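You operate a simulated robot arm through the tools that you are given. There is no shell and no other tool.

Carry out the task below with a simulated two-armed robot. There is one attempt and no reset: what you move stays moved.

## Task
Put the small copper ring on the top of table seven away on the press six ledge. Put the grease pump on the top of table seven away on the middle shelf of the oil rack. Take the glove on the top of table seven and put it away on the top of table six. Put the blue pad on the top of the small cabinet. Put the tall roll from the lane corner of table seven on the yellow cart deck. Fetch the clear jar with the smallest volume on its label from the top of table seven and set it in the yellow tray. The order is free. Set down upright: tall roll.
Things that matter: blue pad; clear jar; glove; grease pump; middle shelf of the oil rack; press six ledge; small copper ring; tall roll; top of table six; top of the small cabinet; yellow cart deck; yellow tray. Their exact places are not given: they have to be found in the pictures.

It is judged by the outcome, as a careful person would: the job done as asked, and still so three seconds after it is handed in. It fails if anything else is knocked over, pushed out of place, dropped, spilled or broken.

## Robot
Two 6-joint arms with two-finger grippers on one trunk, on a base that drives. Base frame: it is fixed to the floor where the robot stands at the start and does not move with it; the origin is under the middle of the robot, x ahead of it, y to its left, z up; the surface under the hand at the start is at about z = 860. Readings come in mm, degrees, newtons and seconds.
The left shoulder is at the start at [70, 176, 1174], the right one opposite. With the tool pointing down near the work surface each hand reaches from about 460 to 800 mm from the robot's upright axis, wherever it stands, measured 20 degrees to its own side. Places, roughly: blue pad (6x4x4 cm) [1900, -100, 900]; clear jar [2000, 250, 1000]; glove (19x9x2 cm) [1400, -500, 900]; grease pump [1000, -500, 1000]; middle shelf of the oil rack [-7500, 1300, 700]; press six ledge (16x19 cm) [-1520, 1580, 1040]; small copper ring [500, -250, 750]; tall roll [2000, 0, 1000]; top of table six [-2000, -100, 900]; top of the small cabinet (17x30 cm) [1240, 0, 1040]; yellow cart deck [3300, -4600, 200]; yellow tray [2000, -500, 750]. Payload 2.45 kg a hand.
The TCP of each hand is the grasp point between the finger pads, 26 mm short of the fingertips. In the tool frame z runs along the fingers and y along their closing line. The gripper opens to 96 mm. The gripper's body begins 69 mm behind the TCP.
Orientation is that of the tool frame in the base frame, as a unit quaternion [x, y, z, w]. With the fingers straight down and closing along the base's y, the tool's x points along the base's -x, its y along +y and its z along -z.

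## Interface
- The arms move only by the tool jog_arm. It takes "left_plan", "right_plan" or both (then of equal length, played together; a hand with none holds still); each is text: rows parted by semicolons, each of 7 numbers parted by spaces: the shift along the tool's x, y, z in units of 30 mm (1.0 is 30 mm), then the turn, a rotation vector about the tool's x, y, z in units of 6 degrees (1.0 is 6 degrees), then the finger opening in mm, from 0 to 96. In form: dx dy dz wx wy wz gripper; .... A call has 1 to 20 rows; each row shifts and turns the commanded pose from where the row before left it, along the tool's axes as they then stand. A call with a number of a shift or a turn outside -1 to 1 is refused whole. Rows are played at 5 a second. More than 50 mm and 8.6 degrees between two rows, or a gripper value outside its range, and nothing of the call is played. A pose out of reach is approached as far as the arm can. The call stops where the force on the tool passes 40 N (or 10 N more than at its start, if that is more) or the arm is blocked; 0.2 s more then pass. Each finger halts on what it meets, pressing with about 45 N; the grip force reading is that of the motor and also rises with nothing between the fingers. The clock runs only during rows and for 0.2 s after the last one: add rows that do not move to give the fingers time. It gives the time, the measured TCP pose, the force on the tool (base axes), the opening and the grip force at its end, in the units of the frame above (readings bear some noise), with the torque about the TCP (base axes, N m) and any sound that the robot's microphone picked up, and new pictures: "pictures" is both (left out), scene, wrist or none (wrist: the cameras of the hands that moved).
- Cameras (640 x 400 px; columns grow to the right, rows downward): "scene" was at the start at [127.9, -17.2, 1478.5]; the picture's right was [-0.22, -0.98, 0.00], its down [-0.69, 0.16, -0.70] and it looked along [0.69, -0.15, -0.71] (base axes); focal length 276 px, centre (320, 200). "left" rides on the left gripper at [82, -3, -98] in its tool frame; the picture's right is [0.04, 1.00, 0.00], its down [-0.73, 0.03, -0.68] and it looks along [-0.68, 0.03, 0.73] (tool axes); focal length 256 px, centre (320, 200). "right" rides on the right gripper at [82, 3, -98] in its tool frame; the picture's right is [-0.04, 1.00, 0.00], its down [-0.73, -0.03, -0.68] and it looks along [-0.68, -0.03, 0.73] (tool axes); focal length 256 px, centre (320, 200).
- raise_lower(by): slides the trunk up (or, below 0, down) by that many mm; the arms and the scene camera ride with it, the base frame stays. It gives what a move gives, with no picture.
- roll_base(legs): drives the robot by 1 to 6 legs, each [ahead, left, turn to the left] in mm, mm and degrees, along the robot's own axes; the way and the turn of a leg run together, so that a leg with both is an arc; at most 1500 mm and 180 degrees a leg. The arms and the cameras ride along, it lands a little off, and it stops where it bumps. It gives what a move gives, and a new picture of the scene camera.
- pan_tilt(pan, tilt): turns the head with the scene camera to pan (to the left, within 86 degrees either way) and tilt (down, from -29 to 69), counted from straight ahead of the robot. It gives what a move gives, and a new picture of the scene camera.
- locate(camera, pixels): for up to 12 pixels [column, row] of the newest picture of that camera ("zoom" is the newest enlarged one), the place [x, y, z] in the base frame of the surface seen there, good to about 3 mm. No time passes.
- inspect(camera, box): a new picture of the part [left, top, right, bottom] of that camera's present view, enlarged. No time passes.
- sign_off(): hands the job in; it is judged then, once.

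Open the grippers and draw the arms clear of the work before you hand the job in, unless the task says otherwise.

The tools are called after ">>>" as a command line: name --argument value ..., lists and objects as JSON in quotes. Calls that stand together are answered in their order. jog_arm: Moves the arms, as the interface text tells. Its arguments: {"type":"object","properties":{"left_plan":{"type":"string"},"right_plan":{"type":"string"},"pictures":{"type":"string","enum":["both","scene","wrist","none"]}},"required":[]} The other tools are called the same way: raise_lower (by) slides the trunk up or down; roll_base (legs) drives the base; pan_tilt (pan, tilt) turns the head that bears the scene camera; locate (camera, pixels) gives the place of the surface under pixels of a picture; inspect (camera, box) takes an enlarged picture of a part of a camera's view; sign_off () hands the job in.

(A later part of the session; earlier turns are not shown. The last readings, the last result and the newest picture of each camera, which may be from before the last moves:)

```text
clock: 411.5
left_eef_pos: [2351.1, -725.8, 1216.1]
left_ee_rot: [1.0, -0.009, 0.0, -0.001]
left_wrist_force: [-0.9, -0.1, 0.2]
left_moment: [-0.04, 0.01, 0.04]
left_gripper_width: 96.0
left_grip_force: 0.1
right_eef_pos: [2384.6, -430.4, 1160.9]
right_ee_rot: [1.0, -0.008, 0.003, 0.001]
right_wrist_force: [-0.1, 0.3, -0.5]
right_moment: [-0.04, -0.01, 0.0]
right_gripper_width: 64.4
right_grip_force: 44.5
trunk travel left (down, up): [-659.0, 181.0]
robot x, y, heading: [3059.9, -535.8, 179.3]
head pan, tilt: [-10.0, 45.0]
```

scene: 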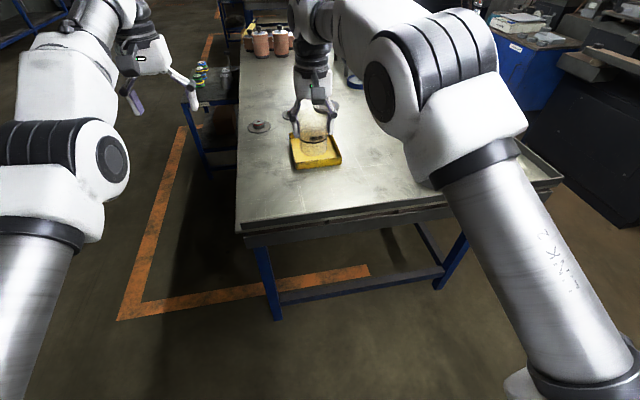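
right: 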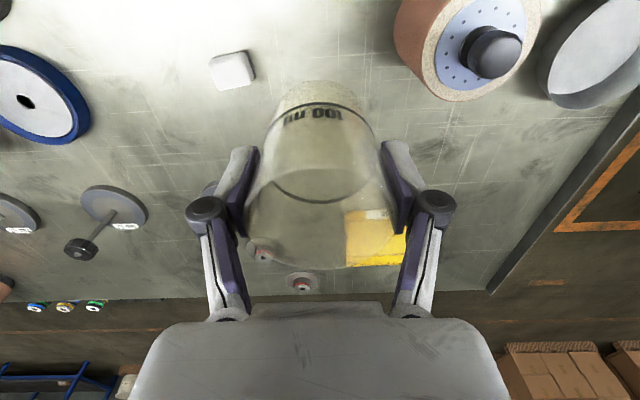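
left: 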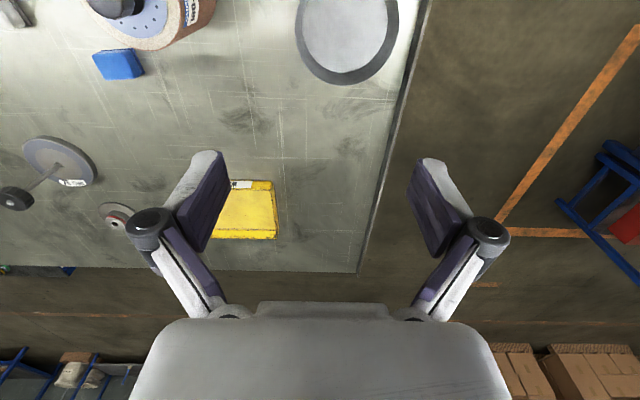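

The tray is at (316,153). I measure its edges and floor, and the table edge.

>>> locate --camera "scene" --pixels '[[292, 138], [299, 167], [341, 160], [333, 140], [318, 158], [305, 160], [330, 155], [330, 147], [300, 152], [312, 163], [250, 235], [270, 222]]'

>>> inspect --camera "scene" --box '[270, 110, 370, 180]'

```text
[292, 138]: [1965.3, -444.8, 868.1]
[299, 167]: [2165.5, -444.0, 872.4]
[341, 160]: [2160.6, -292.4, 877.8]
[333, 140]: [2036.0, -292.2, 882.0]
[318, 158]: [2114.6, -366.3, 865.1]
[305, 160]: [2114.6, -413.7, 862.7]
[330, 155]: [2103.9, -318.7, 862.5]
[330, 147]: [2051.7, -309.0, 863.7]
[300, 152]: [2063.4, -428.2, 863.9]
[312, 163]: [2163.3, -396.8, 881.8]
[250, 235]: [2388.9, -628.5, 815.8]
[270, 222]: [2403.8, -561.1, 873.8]
```

```text
5.71 times, centred on (320, 145) of scene
```

zoom: 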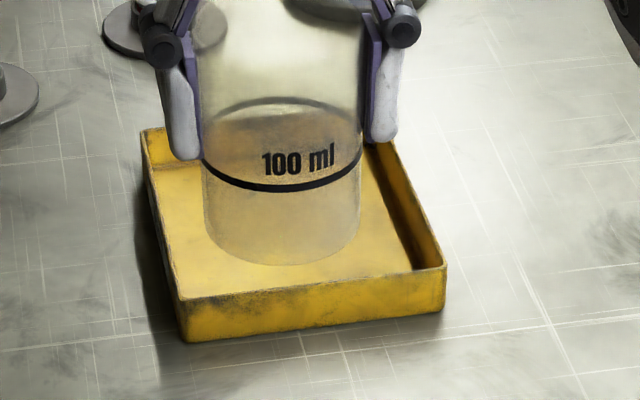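

Tray interior ≈ x 1970–2158, y -440..-297, floor z≈863.5. I drive ahead 340 mm.

>>> roll_base --legs '[[340, 0, 0.7]]'

```text
clock: 413.7
left_eef_pos: [2010.8, -725.9, 1217.4]
left_ee_rot: [1.0, -0.006, 0.0, -0.001]
left_wrist_force: [-0.7, -0.2, 0.3]
left_moment: [0.0, -0.01, 0.01]
left_gripper_width: 96.1
left_grip_force: 0.0
right_eef_pos: [2044.0, -428.8, 1160.3]
right_ee_rot: [1.0, -0.004, 0.002, 0.001]
right_wrist_force: [0.4, 0.6, -1.7]
right_moment: [0.0, 0.01, 0.0]
right_gripper_width: 64.5
right_grip_force: 44.5
trunk travel left (down, up): [-659.0, 181.0]
robot x, y, heading: [2722.9, -529.8, 179.6]
head pan, tilt: [-10.0, 45.0]
```

scene: 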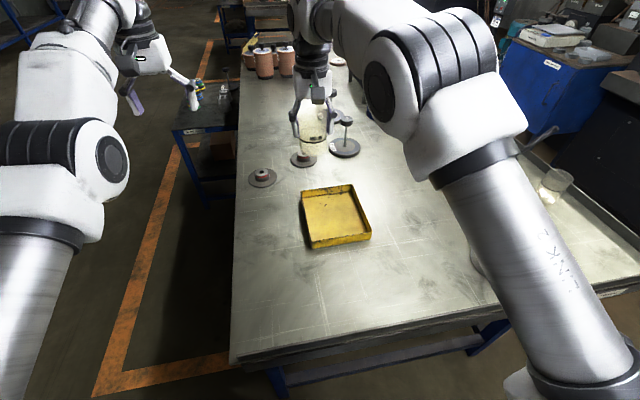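

I move the jar over the tray centre (2066,-368) and lower to z≈945.

>>> jog_arm --right_plan "0.37 -0.7 0 0 0 0 56; 0.37 -0.7 0 0 0 0 56; 0 -0.63 0 0 0 0 56; 0 0 1 0 0 0 56; 0 0 1 0 0 0 56; 0 0 1 0 0 0 56; 0 0 1 0 0 0 56; 0 0 1 0 0 0 56; 0 0 1 0 0 0 56; 0 0 1 0 0 0 56; 0 0 0.2 0 0 0 56; 0 0 0 0 0 0 56" --pictures "both"

```text
clock: 416.3
left_eef_pos: [2011.0, -726.9, 1216.5]
left_ee_rot: [1.0, -0.006, 0.0, -0.001]
left_wrist_force: [0.9, 0.0, -0.1]
left_moment: [-0.01, -0.01, 0.01]
left_gripper_width: 96.0
left_grip_force: 0.1
right_eef_pos: [2067.2, -369.9, 943.3]
right_ee_rot: [1.0, -0.004, 0.003, 0.001]
right_wrist_force: [0.6, 0.0, -0.8]
right_moment: [0.01, -0.01, 0.0]
right_gripper_width: 64.6
right_grip_force: 45.1
trunk travel left (down, up): [-659.0, 181.0]
robot x, y, heading: [2723.9, -533.6, 179.6]
head pan, tilt: [-10.0, 45.0]
```

scene: 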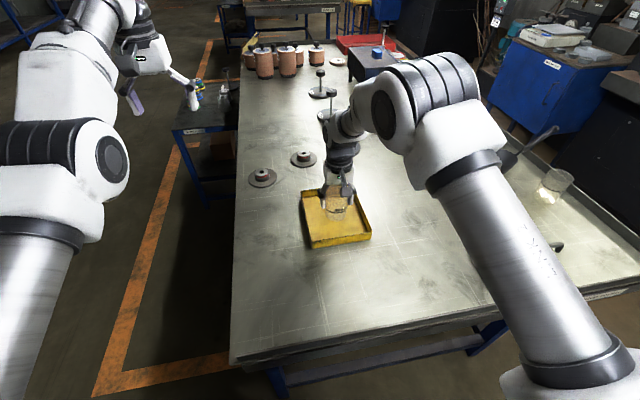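
right: 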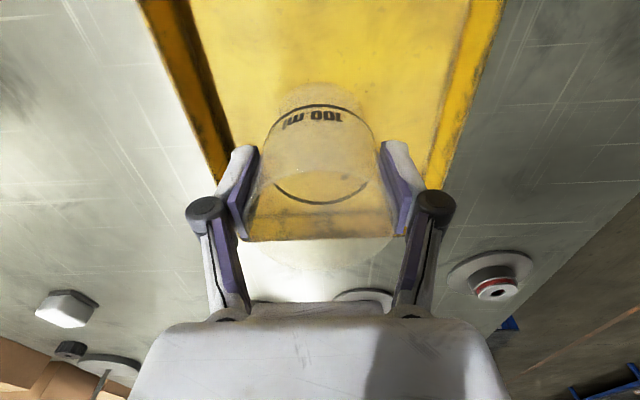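

The jar is well inside the tray outline. I lower it in small steps to the tray floor.

>>> jog_arm --right_plan "0 0 0.2 0 0 0 56; 0 0 0.15 0 0 0 56; 0 0 0.07 0 0 0 56; 0 0 0 0 0 0 56" --pictures "none"

```text
clock: 417.3
left_eef_pos: [2010.4, -725.3, 1217.8]
left_ee_rot: [1.0, -0.006, 0.0, -0.001]
left_wrist_force: [-0.5, 0.3, 0.1]
left_moment: [0.0, 0.0, 0.03]
left_gripper_width: 95.9
left_grip_force: 0.2
right_eef_pos: [2066.7, -368.0, 929.6]
right_ee_rot: [1.0, -0.006, 0.003, 0.001]
right_wrist_force: [-0.5, 0.1, -0.3]
right_moment: [0.02, 0.03, 0.03]
right_gripper_width: 64.6
right_grip_force: 44.9
trunk travel left (down, up): [-659.0, 181.0]
robot x, y, heading: [2725.2, -531.9, 179.5]
head pan, tilt: [-10.0, 45.0]
```

>>> jog_arm --right_plan "0 0 0.05 0 0 0 56; 0 0 0.04 0 0 0 56; 0 0 0 0 0 0 56" --pictures "none"

```text
clock: 418.1
left_eef_pos: [2009.9, -725.9, 1216.5]
left_ee_rot: [1.0, -0.007, 0.0, -0.001]
left_wrist_force: [0.5, 1.1, -0.4]
left_moment: [0.01, 0.01, -0.01]
left_gripper_width: 96.1
left_grip_force: 0.1
right_eef_pos: [2067.2, -368.9, 929.1]
right_ee_rot: [1.0, -0.006, 0.002, 0.001]
right_wrist_force: [-0.1, -0.3, 3.2]
right_moment: [-0.14, 0.04, 0.01]
right_gripper_width: 64.9
right_grip_force: 44.9
trunk travel left (down, up): [-659.0, 181.0]
robot x, y, heading: [2721.2, -531.9, 179.5]
head pan, tilt: [-10.0, 45.0]
```

Contact (3 N). I open slowly and rise.

>>> jog_arm --right_plan "0 0 0.02 0 0 0 62; 0 0 0 0 0 0 67; 0 0 0 0 0 0 72; 0 0 0 0 0 0 78; 0 0 0 0 0 0 84; 0 0 0 0 0 0 84; 0 0 -0.5 0 0 0 84; 0 0 -1 0 0 0 84; 0 0 -1 0 0 0 84; 0 0 -1 0 0 0 84; 0 0 -1 0 0 0 84; 0 0 -1 0 0 0 84; 0 0 -1 0 0 0 84; 0 0 -1 0 0 0 84" --pictures "both"

```text
clock: 421.1
left_eef_pos: [2011.9, -726.1, 1217.5]
left_ee_rot: [1.0, -0.006, 0.0, -0.001]
left_wrist_force: [-0.4, -0.3, 0.1]
left_moment: [0.02, 0.0, 0.02]
left_gripper_width: 96.0
left_grip_force: 0.0
right_eef_pos: [2068.5, -367.4, 1154.0]
right_ee_rot: [1.0, -0.006, 0.003, 0.001]
right_wrist_force: [0.4, -0.3, 0.4]
right_moment: [0.01, 0.0, 0.0]
right_gripper_width: 84.0
right_grip_force: 0.0
trunk travel left (down, up): [-659.0, 181.0]
robot x, y, heading: [2722.3, -530.7, 179.4]
head pan, tilt: [-10.0, 45.0]
```

scene: 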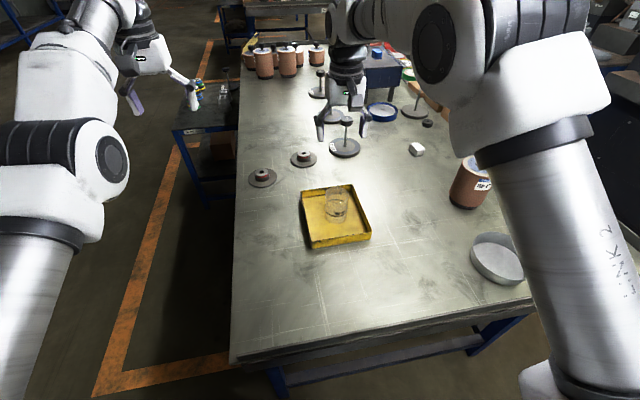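
right: 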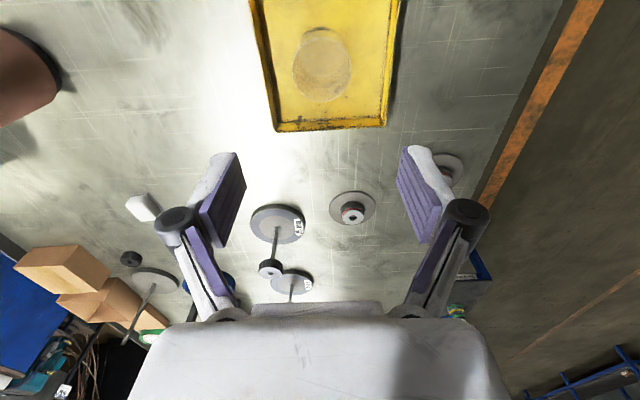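

The jar stands in the yellow tray. Now the tall roll: I strafe toward +y to bring it before the right hand.

>>> roll_base --legs '[[0, -400, 0]]'

>>> pan_tilt --pan -12 --tilt 42

```text
clock: 423.6
left_eef_pos: [2014.1, -321.3, 1217.2]
left_ee_rot: [1.0, -0.006, 0.0, -0.001]
left_wrist_force: [0.2, -0.8, 0.1]
left_moment: [-0.02, -0.02, 0.0]
left_gripper_width: 96.0
left_grip_force: 0.0
right_eef_pos: [2072.0, 37.6, 1152.4]
right_ee_rot: [1.0, -0.006, 0.002, -0.001]
right_wrist_force: [-0.5, 0.3, 0.2]
right_moment: [-0.02, 0.03, -0.02]
right_gripper_width: 84.4
right_grip_force: 0.0
trunk travel left (down, up): [-659.0, 181.0]
robot x, y, heading: [2727.8, -126.3, 179.3]
head pan, tilt: [-10.0, 45.0]
```

scene: 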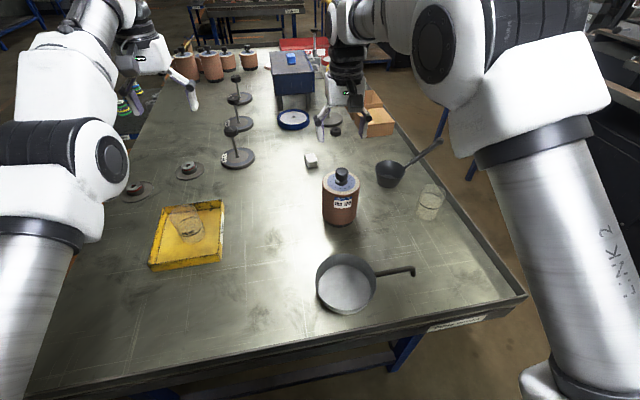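

```text
clock: 424.3
left_eef_pos: [2014.1, -319.4, 1217.1]
left_ee_rot: [1.0, -0.006, 0.0, -0.001]
left_wrist_force: [0.7, 0.2, -0.3]
left_moment: [-0.02, -0.01, -0.03]
left_gripper_width: 96.0
left_grip_force: 0.1
right_eef_pos: [2072.1, 37.8, 1152.3]
right_ee_rot: [1.0, -0.004, 0.003, 0.001]
right_wrist_force: [0.0, 0.8, 0.5]
right_moment: [0.0, 0.02, 0.03]
right_gripper_width: 83.9
right_grip_force: 0.0
trunk travel left (down, up): [-659.0, 181.0]
robot x, y, heading: [2727.1, -127.8, 179.2]
head pan, tilt: [-12.0, 42.0]
```

scene: 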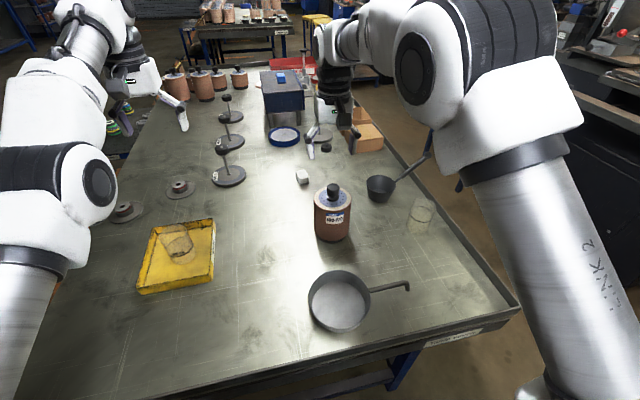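

The roll with its knob shows at (333,200). I enlarge and measure the knob and disc.

>>> inspect --camera "scene" --box '[300, 170, 370, 250]'

>>> locate --camera "zoom" --pixels '[[305, 90], [305, 120], [280, 105], [330, 105], [305, 145], [230, 140], [380, 150], [305, 175], [240, 330], [360, 340], [300, 350], [303, 160]]'

```text
5.00 times, centred on (335, 210) of scene
```

zoom: 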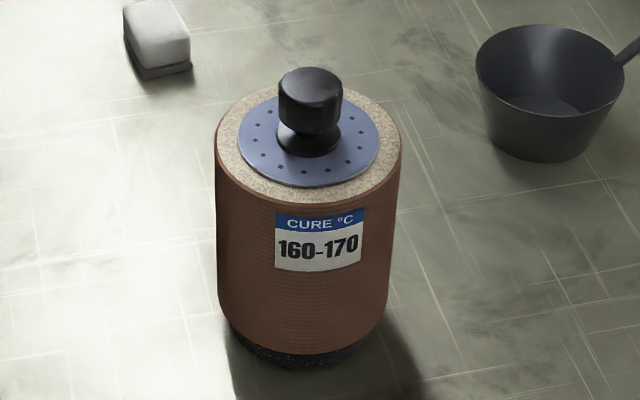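

```text
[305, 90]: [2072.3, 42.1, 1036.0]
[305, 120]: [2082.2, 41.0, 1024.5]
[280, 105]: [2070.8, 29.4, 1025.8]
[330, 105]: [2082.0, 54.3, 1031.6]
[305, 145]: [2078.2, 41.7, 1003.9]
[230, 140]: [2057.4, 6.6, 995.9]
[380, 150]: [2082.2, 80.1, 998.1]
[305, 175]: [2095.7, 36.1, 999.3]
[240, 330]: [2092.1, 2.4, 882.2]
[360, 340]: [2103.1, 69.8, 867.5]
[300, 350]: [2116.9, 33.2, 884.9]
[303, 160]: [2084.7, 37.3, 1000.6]
```

Knob: centre ≈(2065,45), Ø≈32 mm, top z≈1037, disc z≈1000. I align the right hand over it and descend to z≈1085.

>>> jog_arm --right_plan "-0.23 -0.24 0 0 0 0 70; 0 0 0.7 0 0 0 70; 0 0 0.8 0 0 0 70; 0 0 0.7 0 0 0 70; 0 0 0 0 0 0 70" --pictures "both"

```text
clock: 425.5
left_eef_pos: [2014.2, -322.1, 1217.5]
left_ee_rot: [1.0, -0.007, 0.001, 0.0]
left_wrist_force: [0.3, 0.6, 0.5]
left_moment: [0.02, 0.01, 0.01]
left_gripper_width: 96.2
left_grip_force: 0.0
right_eef_pos: [2064.3, 44.7, 1086.9]
right_ee_rot: [1.0, -0.004, 0.003, 0.0]
right_wrist_force: [-1.1, -0.6, 0.1]
right_moment: [-0.02, 0.03, 0.0]
right_gripper_width: 70.0
right_grip_force: 0.1
trunk travel left (down, up): [-659.0, 181.0]
robot x, y, heading: [2727.9, -127.6, 179.1]
head pan, tilt: [-12.0, 42.0]
```

scene: 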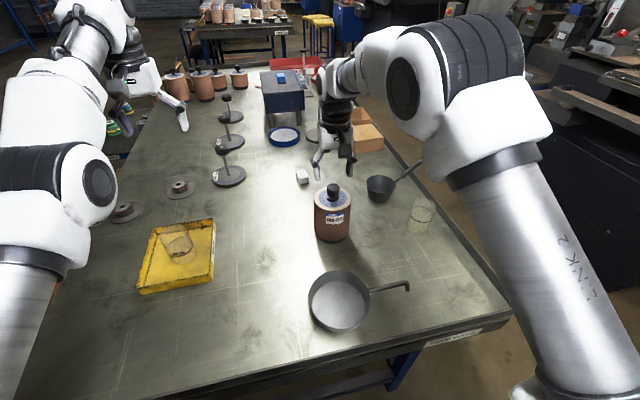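
right: 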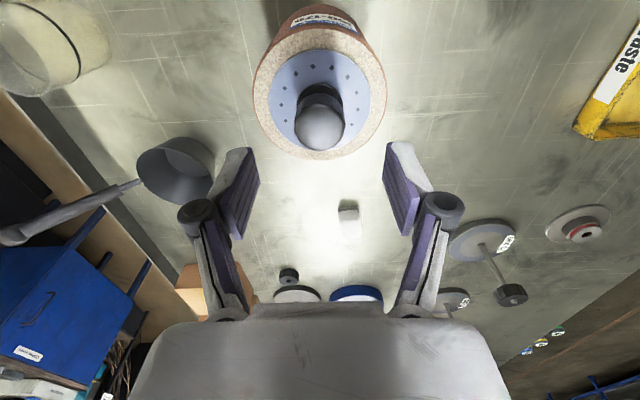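

The knob is about 4 mm toward tool +x. I correct, descend to z≈1032 and close on the knob.

>>> jog_arm --right_plan "0.14 0 0.4 0 0 0 70; 0 0 0.7 0 0 0 70; 0 0 0.5 0 0 0 70; 0 0 0.2 0 0 0 70; 0 0 0 0 0 0 70" --pictures "wrist"

```text
clock: 426.7
left_eef_pos: [2015.2, -321.7, 1215.9]
left_ee_rot: [1.0, -0.008, 0.0, -0.001]
left_wrist_force: [0.1, -0.6, -1.0]
left_moment: [-0.02, -0.03, 0.01]
left_gripper_width: 96.2
left_grip_force: 0.0
right_eef_pos: [2070.2, 45.6, 1032.3]
right_ee_rot: [1.0, -0.005, 0.003, 0.0]
right_wrist_force: [-0.3, -0.7, 0.7]
right_moment: [-0.01, 0.02, 0.0]
right_gripper_width: 69.9
right_grip_force: 0.1
trunk travel left (down, up): [-659.0, 181.0]
robot x, y, heading: [2728.3, -127.2, 179.4]
head pan, tilt: [-12.0, 42.0]
```

right: 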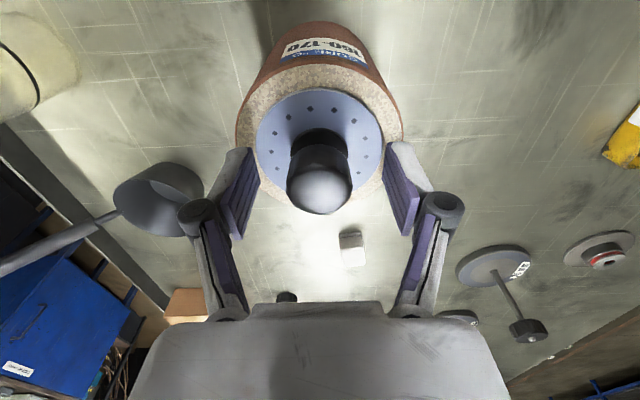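

The knob sits centred between the fingers. I close on it.

>>> jog_arm --right_plan "0 0 0 0 0 0 52; 0 0 0 0 0 0 40; 0 0 0 0 0 0 30; 0 0 0 0 0 0 15; 0 0 0 0 0 0 0; 0 0 0 0 0 0 0; 0 0 0 0 0 0 0" --pictures "wrist"

```text
clock: 428.3
left_eef_pos: [2014.7, -321.0, 1216.7]
left_ee_rot: [1.0, -0.006, 0.0, -0.001]
left_wrist_force: [0.4, 0.9, 0.7]
left_moment: [-0.01, -0.03, 0.02]
left_gripper_width: 95.7
left_grip_force: 0.0
right_eef_pos: [2069.5, 44.9, 1032.2]
right_ee_rot: [1.0, -0.005, 0.003, 0.002]
right_wrist_force: [-0.8, 1.3, 0.8]
right_moment: [0.05, -0.02, 0.11]
right_gripper_width: 31.5
right_grip_force: 45.3
trunk travel left (down, up): [-659.0, 181.0]
robot x, y, heading: [2728.6, -126.0, 179.4]
head pan, tilt: [-12.0, 42.0]
```

right: 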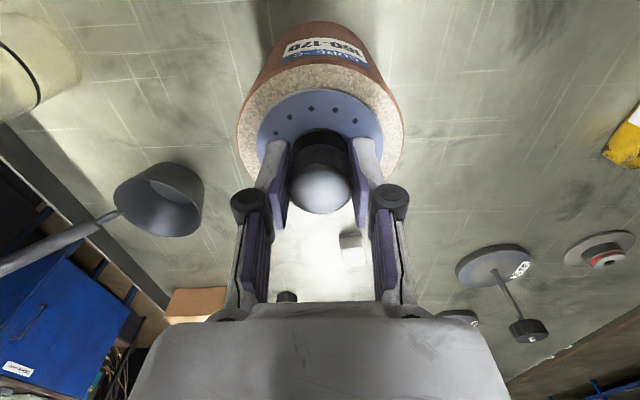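

Gripped at 31.5 mm, 45 N. I lift slowly a few centimetres and check the load.

>>> jog_arm --right_plan "0 0 -0.15 0 0 0 0; 0 0 -0.2 0 0 0 0; 0 0 -0.3 0 0 0 0; 0 0 -0.3 0 0 0 0; 0 0 0 0 0 0 0" --pictures "both"

```text
clock: 429.5
left_eef_pos: [2012.8, -321.3, 1214.9]
left_ee_rot: [1.0, -0.008, 0.0, -0.001]
left_wrist_force: [-0.1, 0.0, -0.1]
left_moment: [-0.01, 0.01, -0.03]
left_gripper_width: 95.9
left_grip_force: 0.0
right_eef_pos: [2068.4, 44.0, 1060.2]
right_ee_rot: [1.0, -0.005, 0.004, 0.001]
right_wrist_force: [0.5, 0.1, -8.8]
right_moment: [0.01, -0.04, 0.01]
right_gripper_width: 31.8
right_grip_force: 45.2
trunk travel left (down, up): [-659.0, 181.0]
robot x, y, heading: [2726.8, -127.3, 179.6]
head pan, tilt: [-12.0, 42.0]
```

scene: 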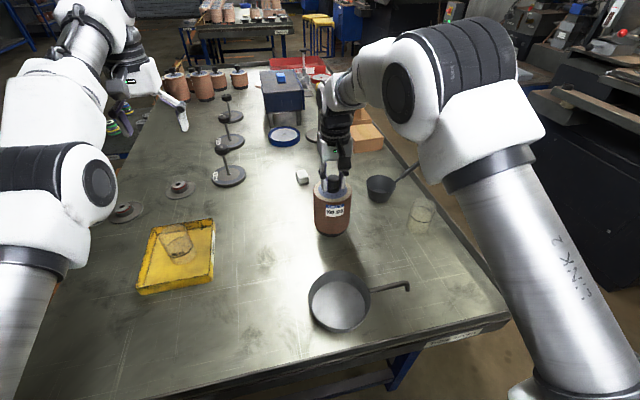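
right: 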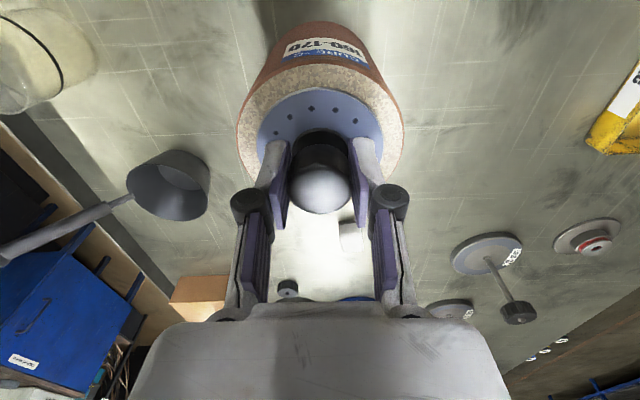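

The roll weighs about 0.9 kg and hangs upright. I lift it to z≈1185.

>>> jog_arm --right_plan "0 0 -0.5 0 0 0 0; 0 0 -0.7 0 0 0 0; 0 0 -0.8 0 0 0 0; 0 0 -0.8 0 0 0 0; 0 0 -0.8 0 0 0 0; 0 0 -0.5 0 0 0 0; 0 0 0 0 0 0 0" --pictures "none"

>>> roll_base --legs '[[-330, 0, 0]]'

```text
clock: 431.1
left_eef_pos: [2014.3, -321.5, 1215.3]
left_ee_rot: [1.0, -0.007, 0.002, -0.001]
left_wrist_force: [0.2, 0.0, 0.1]
left_moment: [0.0, 0.0, -0.03]
left_gripper_width: 96.3
left_grip_force: 0.1
right_eef_pos: [2068.8, 46.8, 1183.8]
right_ee_rot: [1.0, -0.005, 0.003, 0.001]
right_wrist_force: [-0.1, -0.4, -9.1]
right_moment: [-0.01, 0.03, 0.01]
right_gripper_width: 31.5
right_grip_force: 45.7
trunk travel left (down, up): [-659.0, 181.0]
robot x, y, heading: [2725.8, -128.5, 179.5]
head pan, tilt: [-12.0, 42.0]
```

```text
clock: 433.2
left_eef_pos: [2337.7, -317.8, 1214.8]
left_ee_rot: [1.0, -0.013, 0.001, -0.001]
left_wrist_force: [0.1, 0.5, -0.1]
left_moment: [0.0, 0.0, -0.02]
left_gripper_width: 95.9
left_grip_force: 0.0
right_eef_pos: [2396.2, 48.1, 1184.1]
right_ee_rot: [1.0, -0.011, 0.003, 0.001]
right_wrist_force: [-0.1, 0.6, -9.5]
right_moment: [0.0, 0.0, 0.03]
right_gripper_width: 31.4
right_grip_force: 45.3
trunk travel left (down, up): [-659.0, 181.0]
robot x, y, heading: [3053.5, -130.4, 178.9]
head pan, tilt: [-12.0, 42.0]
```

scene: 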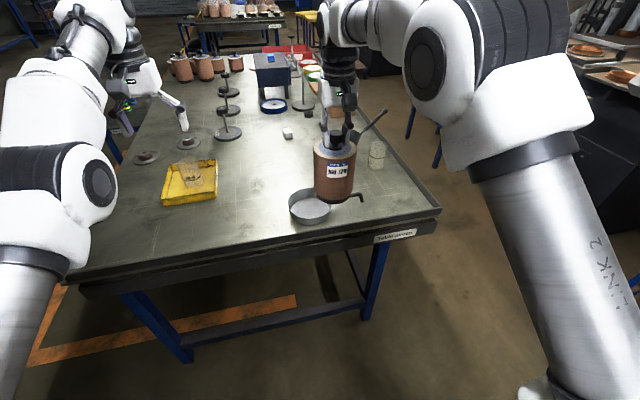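

The roll is clear of the table. I drive out to the lane and turn south to look for the yellow cart.

>>> roll_base --legs '[[0, 1480, 0], [0, 0, 91]]'

>>> pan_tilt --pan -5 --tilt 22

```text
clock: 444.5
left_eef_pos: [3310.6, -2316.5, 1215.8]
left_ee_rot: [0.682, 0.732, 0.001, 0.0]
left_wrist_force: [-0.2, 0.6, 0.7]
left_moment: [0.02, 0.02, 0.04]
left_gripper_width: 96.1
left_grip_force: 0.1
right_eef_pos: [2941.8, -2293.1, 1183.9]
right_ee_rot: [0.681, 0.732, 0.002, -0.002]
right_wrist_force: [0.2, 0.2, -8.2]
right_moment: [-0.01, 0.0, -0.04]
right_gripper_width: 31.1
right_grip_force: 44.9
trunk travel left (down, up): [-659.0, 181.0]
robot x, y, heading: [3058.3, -1621.1, -85.9]
head pan, tilt: [-12.0, 42.0]
```

scene: 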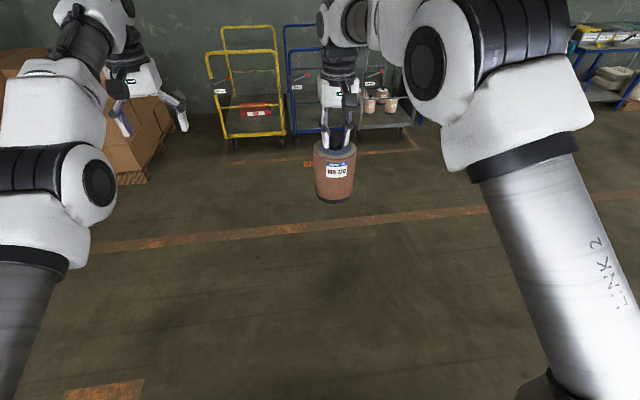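

```text
clock: 445.4
left_eef_pos: [3311.6, -2317.4, 1216.3]
left_ee_rot: [0.682, 0.731, 0.0, -0.001]
left_wrist_force: [-0.1, 0.7, 0.6]
left_moment: [0.01, 0.02, 0.01]
left_gripper_width: 95.8
left_grip_force: 0.1
right_eef_pos: [2942.7, -2294.1, 1182.6]
right_ee_rot: [0.68, 0.733, 0.004, -0.002]
right_wrist_force: [0.3, 0.5, -8.8]
right_moment: [0.02, 0.01, -0.01]
right_gripper_width: 31.3
right_grip_force: 44.9
trunk travel left (down, up): [-659.0, 181.0]
robot x, y, heading: [3057.8, -1621.0, -85.9]
head pan, tilt: [-5.0, 22.0]
```

scene: 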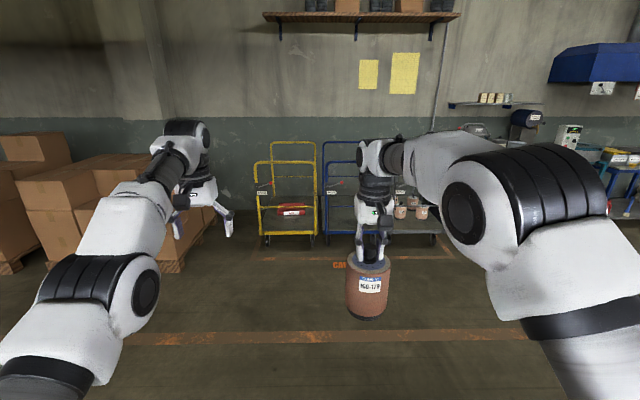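

The yellow cart is at (288,190). I enlarge and measure it.

>>> inspect --camera "scene" --box '[235, 125, 355, 265]'

>>> locate --camera "scene" --pixels '[[266, 228], [312, 228], [270, 145], [315, 148], [262, 165], [314, 163], [290, 210], [275, 215], [305, 222], [290, 232], [268, 243], [318, 240]]'

```text
2.86 times, centred on (295, 195) of scene
```

zoom: 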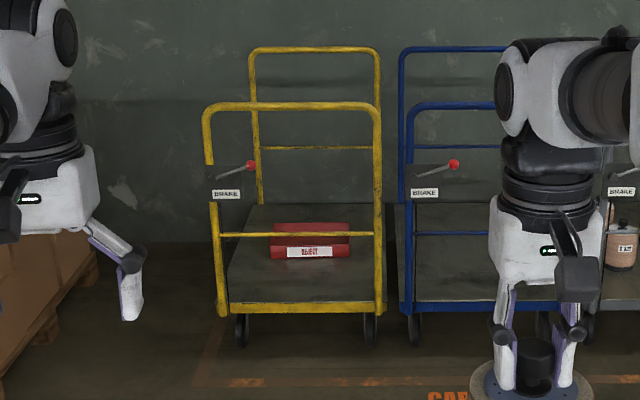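

```text
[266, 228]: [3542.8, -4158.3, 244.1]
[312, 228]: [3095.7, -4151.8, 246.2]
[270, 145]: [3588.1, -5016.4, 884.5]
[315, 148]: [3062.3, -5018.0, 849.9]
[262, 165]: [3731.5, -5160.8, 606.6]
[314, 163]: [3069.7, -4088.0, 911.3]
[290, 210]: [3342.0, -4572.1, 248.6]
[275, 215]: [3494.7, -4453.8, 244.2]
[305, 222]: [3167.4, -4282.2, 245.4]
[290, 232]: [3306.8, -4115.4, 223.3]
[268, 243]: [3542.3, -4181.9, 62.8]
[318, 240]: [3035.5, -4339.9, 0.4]
```

The cart deck is at z≈245 with hoops at both ends (y≈-4088 and -5018); its long sides are open. I drive nearer to see how much room there is beside it.

>>> roll_base --legs '[[0, 0, -4], [900, 300, 0]]'

>>> pan_tilt --pan 5 --tilt 28

```text
clock: 450.7
left_eef_pos: [3581.1, -3207.5, 1216.7]
left_ee_rot: [0.702, 0.712, 0.0, 0.0]
left_wrist_force: [-0.2, -0.5, 0.3]
left_moment: [0.0, 0.01, -0.01]
left_gripper_width: 96.0
left_grip_force: 0.0
right_eef_pos: [3214.4, -3163.6, 1184.0]
right_ee_rot: [0.701, 0.713, 0.002, -0.002]
right_wrist_force: [0.1, -0.4, -9.2]
right_moment: [0.02, 0.02, 0.01]
right_gripper_width: 31.3
right_grip_force: 44.8
trunk travel left (down, up): [-659.0, 181.0]
robot x, y, heading: [3367.8, -2498.8, -89.0]
head pan, tilt: [-5.0, 22.0]
```

scene: 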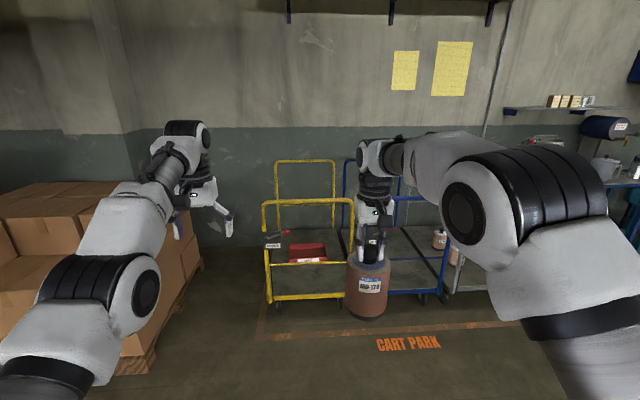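

```text
clock: 451.4
left_eef_pos: [3582.1, -3207.5, 1216.6]
left_ee_rot: [0.702, 0.713, 0.0, -0.001]
left_wrist_force: [-0.7, 0.2, 0.7]
left_moment: [0.02, 0.0, 0.01]
left_gripper_width: 95.7
left_grip_force: 0.0
right_eef_pos: [3213.7, -3163.9, 1183.1]
right_ee_rot: [0.701, 0.713, 0.003, -0.003]
right_wrist_force: [0.3, -0.3, -9.0]
right_moment: [0.04, 0.02, 0.0]
right_gripper_width: 31.3
right_grip_force: 44.6
trunk travel left (down, up): [-659.0, 181.0]
robot x, y, heading: [3363.3, -2499.6, -88.9]
head pan, tilt: [5.0, 28.0]
```

scene: 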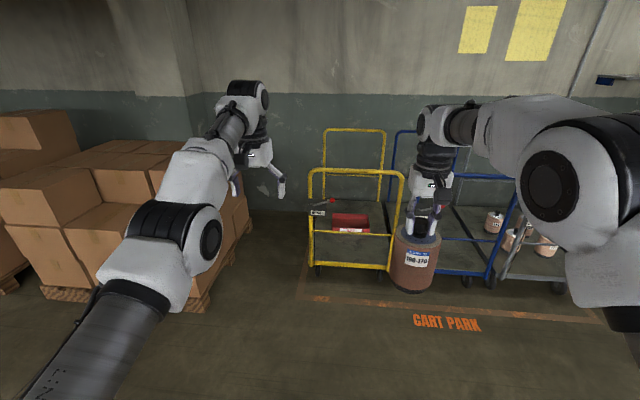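

>>> inspect --camera "scene" --box '[170, 110, 470, 310]'

>>> locate --camera "scene" --pixels '[[250, 235], [200, 300], [245, 215], [312, 260], [391, 265], [355, 172], [350, 222], [310, 230], [315, 170], [405, 175], [325, 200], [385, 200]]'

>>> locate --camera "scene" --pixels '[[340, 250], [325, 255], [375, 245], [350, 212], [340, 230], [398, 240], [330, 130], [385, 132], [275, 280], [260, 250], [400, 270], [318, 205]]'

```text
2.00 times, centred on (320, 210) of scene
```

zoom: 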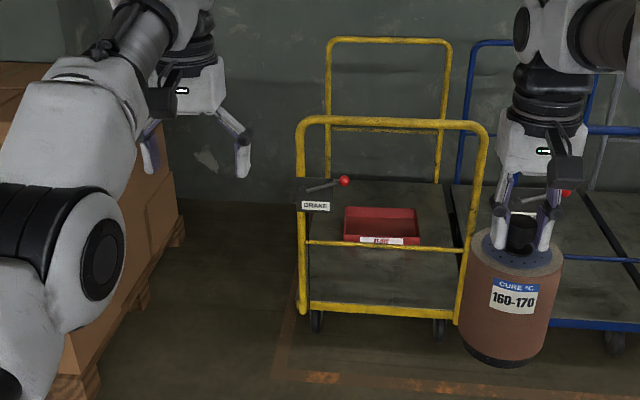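

```text
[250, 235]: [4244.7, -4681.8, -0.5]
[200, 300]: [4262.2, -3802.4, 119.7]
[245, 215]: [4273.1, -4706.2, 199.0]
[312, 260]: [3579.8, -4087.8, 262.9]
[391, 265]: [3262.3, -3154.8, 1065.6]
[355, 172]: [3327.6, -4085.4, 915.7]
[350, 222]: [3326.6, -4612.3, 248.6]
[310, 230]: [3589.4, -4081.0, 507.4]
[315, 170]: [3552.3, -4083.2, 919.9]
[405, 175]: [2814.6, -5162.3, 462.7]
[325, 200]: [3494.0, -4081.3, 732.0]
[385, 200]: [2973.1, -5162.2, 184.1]
```

```text
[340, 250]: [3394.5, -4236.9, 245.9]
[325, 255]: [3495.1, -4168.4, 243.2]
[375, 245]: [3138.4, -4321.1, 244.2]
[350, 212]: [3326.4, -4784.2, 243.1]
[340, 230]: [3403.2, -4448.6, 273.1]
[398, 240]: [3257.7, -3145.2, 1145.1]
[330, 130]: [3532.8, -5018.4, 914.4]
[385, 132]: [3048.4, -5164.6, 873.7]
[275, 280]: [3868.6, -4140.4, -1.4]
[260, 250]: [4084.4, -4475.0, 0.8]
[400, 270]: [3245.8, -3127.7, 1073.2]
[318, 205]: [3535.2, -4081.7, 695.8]
```

Boxes start at x≈4262 and the cart's left side (x≈3590) is open, but only the left arm can reach in past the hoop post. So I swap hands: I'll set the roll upright on the free floor here and take it with the left hand. First I lower the trunk.

>>> raise_lower --by -650

>>> pan_tilt --pan -10 --tilt 40

```text
refused: -650 is not a number from -400 to 400
```

```text
clock: 452.2
left_eef_pos: [3582.7, -3208.4, 1216.9]
left_ee_rot: [0.702, 0.713, -0.001, -0.001]
left_wrist_force: [-0.3, 0.6, -0.7]
left_moment: [-0.02, 0.01, 0.0]
left_gripper_width: 95.9
left_grip_force: 0.1
right_eef_pos: [3213.8, -3164.5, 1183.8]
right_ee_rot: [0.701, 0.713, 0.003, -0.002]
right_wrist_force: [1.0, 0.3, -8.7]
right_moment: [0.03, 0.02, 0.0]
right_gripper_width: 31.1
right_grip_force: 45.4
trunk travel left (down, up): [-659.0, 181.0]
robot x, y, heading: [3367.1, -2498.9, -89.0]
head pan, tilt: [-10.0, 40.0]
```

scene: 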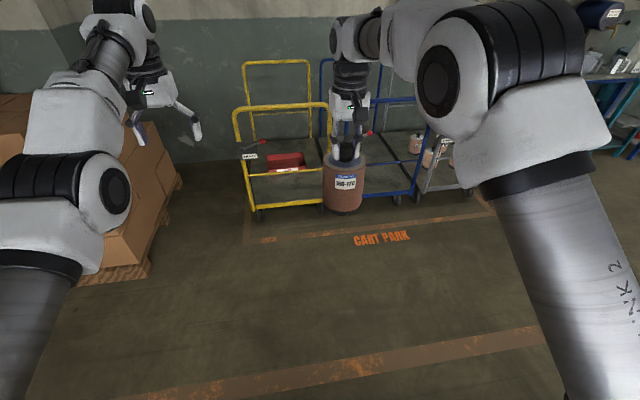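

The limit is 400 mm per call; I lower in two steps. The floor ahead (around (340,300)) is free.

>>> raise_lower --by -350

>>> raise_lower --by -300

>>> pan_tilt --pan -10 --tilt 30

```text
clock: 455.6
left_eef_pos: [3582.2, -3208.8, 866.1]
left_ee_rot: [0.702, 0.713, 0.0, -0.002]
left_wrist_force: [-0.7, -0.4, 0.4]
left_moment: [0.01, 0.02, 0.01]
left_gripper_width: 96.1
left_grip_force: 0.0
right_eef_pos: [3214.5, -3164.1, 833.4]
right_ee_rot: [0.7, 0.714, 0.003, -0.002]
right_wrist_force: [0.3, 0.0, -9.1]
right_moment: [0.05, -0.03, -0.02]
right_gripper_width: 31.0
right_grip_force: 44.7
trunk travel left (down, up): [-309.0, 531.0]
robot x, y, heading: [3363.0, -2498.8, -88.9]
head pan, tilt: [-10.0, 40.0]
```

```text
clock: 458.6
left_eef_pos: [3582.9, -3206.3, 565.9]
left_ee_rot: [0.702, 0.712, 0.0, -0.002]
left_wrist_force: [0.2, -0.4, -0.9]
left_moment: [-0.01, 0.0, 0.02]
left_gripper_width: 96.0
left_grip_force: 0.1
right_eef_pos: [3214.1, -3164.2, 534.2]
right_ee_rot: [0.701, 0.713, 0.003, -0.001]
right_wrist_force: [0.5, -0.6, -9.0]
right_moment: [0.03, 0.01, 0.02]
right_gripper_width: 31.3
right_grip_force: 45.3
trunk travel left (down, up): [-9.0, 831.0]
robot x, y, heading: [3367.5, -2499.7, -89.0]
head pan, tilt: [-10.0, 40.0]
```

```text
clock: 459.3
left_eef_pos: [3582.1, -3208.2, 566.2]
left_ee_rot: [0.702, 0.713, 0.0, -0.001]
left_wrist_force: [-0.9, 0.0, 0.4]
left_moment: [-0.01, 0.01, -0.05]
left_gripper_width: 96.1
left_grip_force: 0.1
right_eef_pos: [3214.6, -3163.7, 532.9]
right_ee_rot: [0.701, 0.713, 0.003, -0.002]
right_wrist_force: [0.7, 0.1, -8.3]
right_moment: [0.01, 0.03, -0.02]
right_gripper_width: 31.1
right_grip_force: 44.8
trunk travel left (down, up): [-9.0, 831.0]
robot x, y, heading: [3368.2, -2500.3, -88.8]
head pan, tilt: [-10.0, 30.0]
```

scene: 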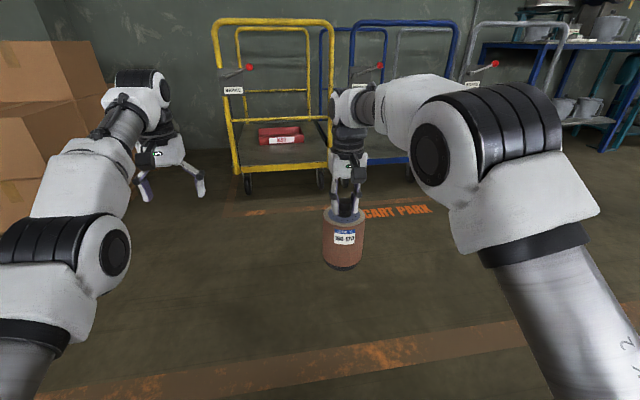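

I lower the roll toward the floor with the right arm, to about 1 cm above it.

>>> jog_arm --right_plan "0 0 1 0 0 0 0; 0 0 1 0 0 0 0; 0 0 1 0 0 0 0; 0 0 1 0 0 0 0; 0 0 1 0 0 0 0; 0 0 1 0 0 0 0; 0 0 1 0 0 0 0; 0 0 1 0 0 0 0; 0 0 1 0 0 0 0; 0 0 1 0 0 0 0; 0 0 0.9 0 0 0 0; 0 0 0.6 0 0 0 0; 0 0 0 0 0 0 0" --pictures "both"

```text
clock: 462.1
left_eef_pos: [3580.5, -3207.2, 567.0]
left_ee_rot: [0.701, 0.713, 0.0, -0.001]
left_wrist_force: [-1.0, 0.0, 0.0]
left_moment: [0.01, -0.01, 0.0]
left_gripper_width: 96.3
left_grip_force: 0.0
right_eef_pos: [3213.3, -3161.5, 188.2]
right_ee_rot: [0.701, 0.714, 0.003, -0.002]
right_wrist_force: [-0.5, 0.9, -9.5]
right_moment: [0.04, 0.02, 0.01]
right_gripper_width: 31.3
right_grip_force: 45.4
trunk travel left (down, up): [-9.0, 831.0]
robot x, y, heading: [3367.5, -2502.7, -88.8]
head pan, tilt: [-10.0, 30.0]
```

scene: 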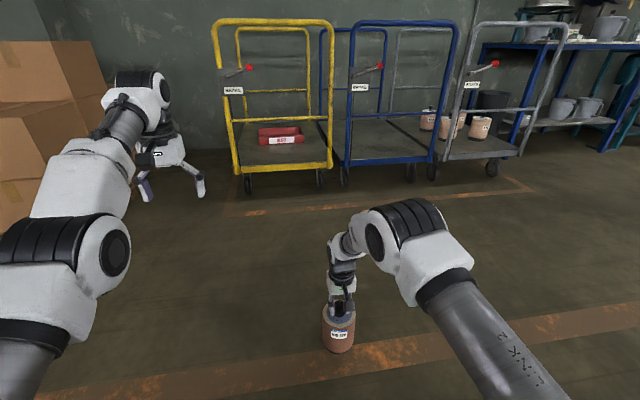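
right: 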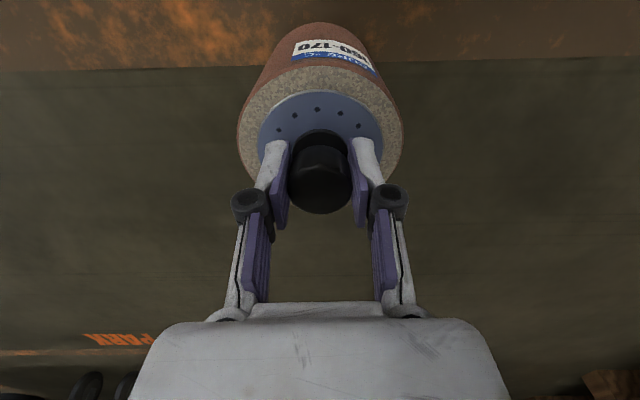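

I lower the last 15 mm in small steps.

>>> jog_arm --right_plan "0 0 0.25 0 0 0 0; 0 0 0.15 0 0 0 0; 0 0 0.05 0 0 0 0; 0 0 0 0 0 0 0" --pictures "none"

```text
clock: 463.1
left_eef_pos: [3582.5, -3207.0, 566.3]
left_ee_rot: [0.702, 0.712, 0.0, -0.001]
left_wrist_force: [-0.1, 0.0, 0.0]
left_moment: [0.0, 0.03, -0.02]
left_gripper_width: 96.0
left_grip_force: 0.1
right_eef_pos: [3215.0, -3161.6, 174.5]
right_ee_rot: [0.701, 0.713, 0.003, -0.002]
right_wrist_force: [0.7, 0.5, -9.3]
right_moment: [0.02, -0.02, 0.02]
right_gripper_width: 31.0
right_grip_force: 45.4
trunk travel left (down, up): [-9.0, 831.0]
robot x, y, heading: [3368.8, -2500.0, -89.0]
head pan, tilt: [-10.0, 30.0]
```

>>> jog_arm --right_plan "0 0 0.05 0 0 0 0; 0 0 0.04 0 0 0 0; 0 0 0 0 0 0 0" --pictures "none"

```text
clock: 463.9
left_eef_pos: [3582.0, -3207.1, 566.7]
left_ee_rot: [0.701, 0.713, -0.001, -0.001]
left_wrist_force: [-1.2, -0.3, -0.7]
left_moment: [0.02, 0.01, 0.0]
left_gripper_width: 96.2
left_grip_force: 0.0
right_eef_pos: [3215.2, -3162.0, 173.4]
right_ee_rot: [0.702, 0.713, 0.003, -0.002]
right_wrist_force: [2.1, 2.7, 0.6]
right_moment: [0.31, -0.05, -0.03]
right_gripper_width: 30.8
right_grip_force: 44.7
trunk travel left (down, up): [-9.0, 831.0]
robot x, y, heading: [3367.5, -2498.4, -89.2]
head pan, tilt: [-10.0, 30.0]
```

The roll rests on the floor (load gone). I open and rise.

>>> jog_arm --right_plan "0 0 0 0 0 0 34; 0 0 0 0 0 0 42; 0 0 0 0 0 0 52; 0 0 0 0 0 0 62; 0 0 -0.5 0 0 0 62; 0 0 -1 0 0 0 62; 0 0 -1 0 0 0 62; 0 0 -1 0 0 0 62; 0 0 -1 0 0 0 62; 0 0 -1 0 0 0 62; 0 0 -1 0 0 0 62; 0 0 -1 0 0 0 62; 0 0 -1 0 0 0 62; 0 0 -1 0 0 0 62" --pictures "both"

```text
clock: 466.9
left_eef_pos: [3582.5, -3206.8, 566.2]
left_ee_rot: [0.702, 0.712, 0.0, 0.0]
left_wrist_force: [0.3, 0.2, 0.5]
left_moment: [0.01, -0.01, 0.01]
left_gripper_width: 96.1
left_grip_force: 0.0
right_eef_pos: [3215.0, -3162.8, 460.3]
right_ee_rot: [0.701, 0.713, 0.002, -0.001]
right_wrist_force: [0.4, 0.7, -1.2]
right_moment: [0.03, -0.01, -0.02]
right_gripper_width: 62.0
right_grip_force: 0.0
trunk travel left (down, up): [-9.0, 831.0]
robot x, y, heading: [3371.6, -2499.6, -88.9]
head pan, tilt: [-10.0, 30.0]
```

scene: 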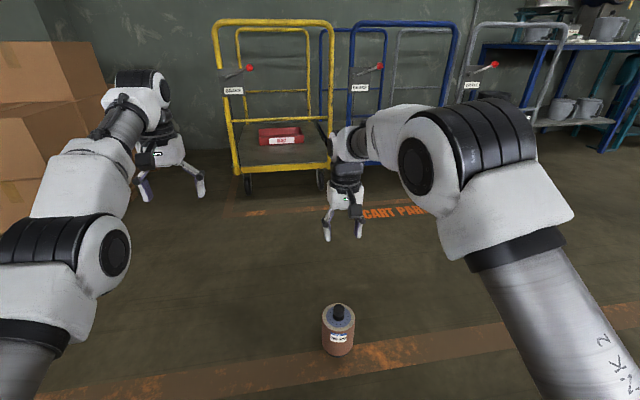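
right: 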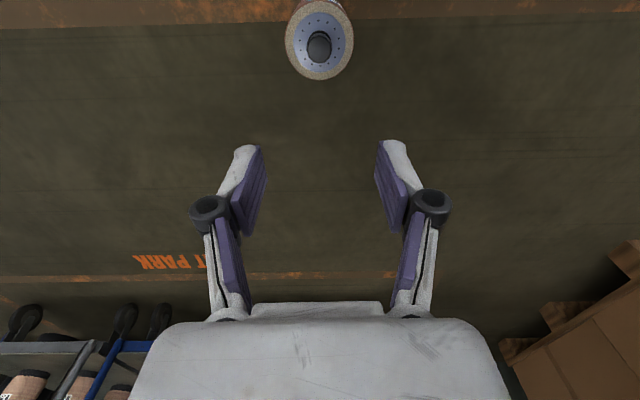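

The roll stands upright on the floor at (340,330). I strafe 305 mm to the right to bring it before the left hand.

>>> roll_base --legs '[[0, -305, -1]]'

>>> pan_tilt --pan 12 --tilt 40

>>> inspect --camera "scene" --box '[270, 200, 390, 300]'

```text
clock: 469.0
left_eef_pos: [3260.4, -3213.6, 566.1]
left_ee_rot: [0.709, 0.705, -0.001, -0.001]
left_wrist_force: [-0.2, -0.2, -0.2]
left_moment: [0.01, 0.0, 0.05]
left_gripper_width: 96.2
left_grip_force: 0.0
right_eef_pos: [2893.8, -3161.3, 458.7]
right_ee_rot: [0.708, 0.706, 0.003, -0.001]
right_wrist_force: [-0.3, 0.6, 0.2]
right_moment: [0.0, 0.01, -0.04]
right_gripper_width: 62.1
right_grip_force: 0.0
trunk travel left (down, up): [-9.0, 831.0]
robot x, y, heading: [3059.8, -2501.1, -90.0]
head pan, tilt: [-10.0, 30.0]
```

scene: 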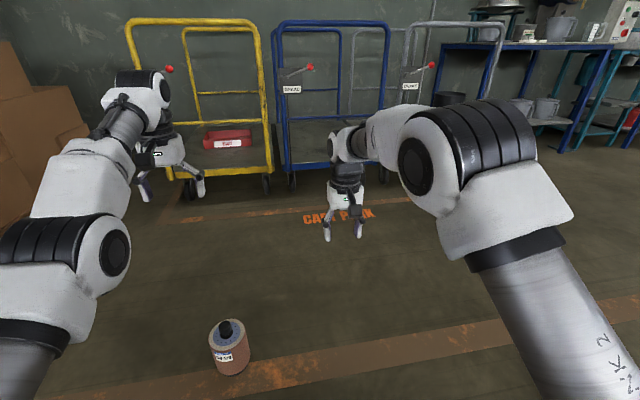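

```text
clock: 469.9
left_eef_pos: [3259.7, -3212.9, 566.7]
left_ee_rot: [0.709, 0.706, 0.0, -0.001]
left_wrist_force: [0.5, 0.0, 0.2]
left_moment: [0.01, -0.03, 0.0]
left_gripper_width: 96.1
left_grip_force: 0.1
right_eef_pos: [2893.4, -3161.1, 458.5]
right_ee_rot: [0.708, 0.706, 0.003, -0.001]
right_wrist_force: [0.1, 0.0, -0.5]
right_moment: [-0.01, 0.04, 0.0]
right_gripper_width: 62.4
right_grip_force: 0.1
trunk travel left (down, up): [-9.0, 831.0]
robot x, y, heading: [3059.7, -2501.9, -90.2]
head pan, tilt: [12.0, 40.0]
```

scene: 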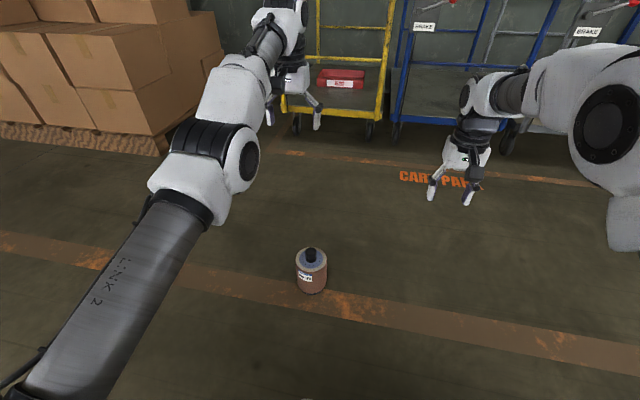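

```text
4.00 times, centred on (330, 250) of scene
```

zoom: 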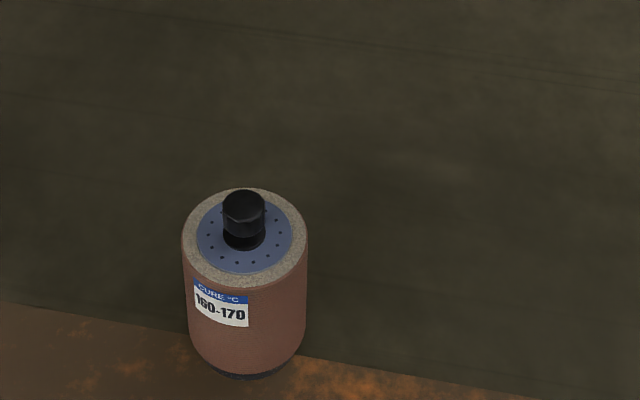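

I locate the knob precisely and move the left hand above it.

>>> locate --camera "zoom" --pixels '[[243, 205], [243, 225], [226, 212], [262, 212], [243, 240], [200, 230], [290, 225]]'

>>> jog_arm --left_plan "0.57 -0.5 0 0 0 0 80; 0.57 -0.5 0 0 0 0 80; 0.57 -0.5 0 0 0 0 80; 0 0 1 0 0 0 80; 0 0 1 0 0 0 80; 0 0 1 0 0 0 80; 0 0 1 0 0 0 80; 0 0 1 0 0 0 80; 0 0 1 0 0 0 80; 0 0 1 0 0 0 80; 0 0 1 0 0 0 80; 0 0 1 0 0 0 80; 0 0 1 0 0 0 80; 0 0 0.8 0 0 0 70; 0 0 0 0 0 0 70" --pictures "both"

```text
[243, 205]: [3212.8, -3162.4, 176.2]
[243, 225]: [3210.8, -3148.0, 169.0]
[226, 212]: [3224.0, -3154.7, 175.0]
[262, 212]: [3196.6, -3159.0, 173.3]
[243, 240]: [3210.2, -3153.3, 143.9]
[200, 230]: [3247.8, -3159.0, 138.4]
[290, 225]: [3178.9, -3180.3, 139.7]
```

```text
clock: 473.1
left_eef_pos: [3254.4, -3258.3, 296.3]
left_ee_rot: [0.71, 0.704, 0.001, -0.002]
left_wrist_force: [0.3, 0.5, 0.3]
left_moment: [0.03, -0.01, -0.01]
left_gripper_width: 70.2
left_grip_force: 0.0
left hand out of reach, approached as far as the arm can: row 1, 2, 3, 4, 5, 6, 7, 8, 9, 10, 11, 13
right_eef_pos: [2894.5, -3160.4, 458.3]
right_ee_rot: [0.709, 0.706, 0.002, -0.001]
right_wrist_force: [-0.3, -0.7, 1.0]
right_moment: [-0.01, 0.0, 0.03]
right_gripper_width: 62.0
right_grip_force: 0.0
trunk travel left (down, up): [-9.0, 831.0]
robot x, y, heading: [3060.4, -2504.4, -90.1]
head pan, tilt: [12.0, 40.0]
```

scene: 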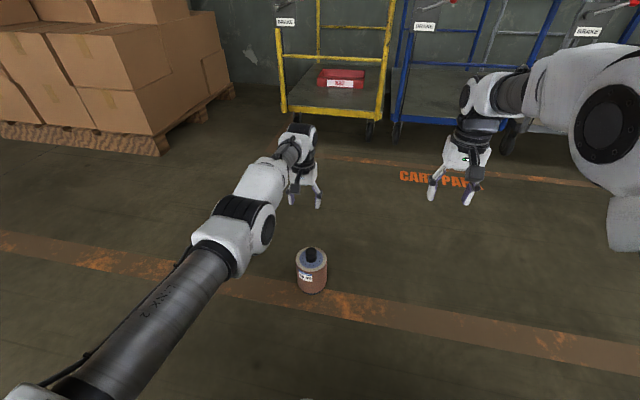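
left: 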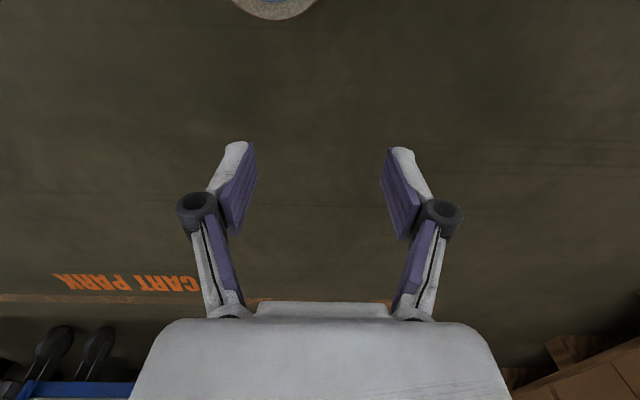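

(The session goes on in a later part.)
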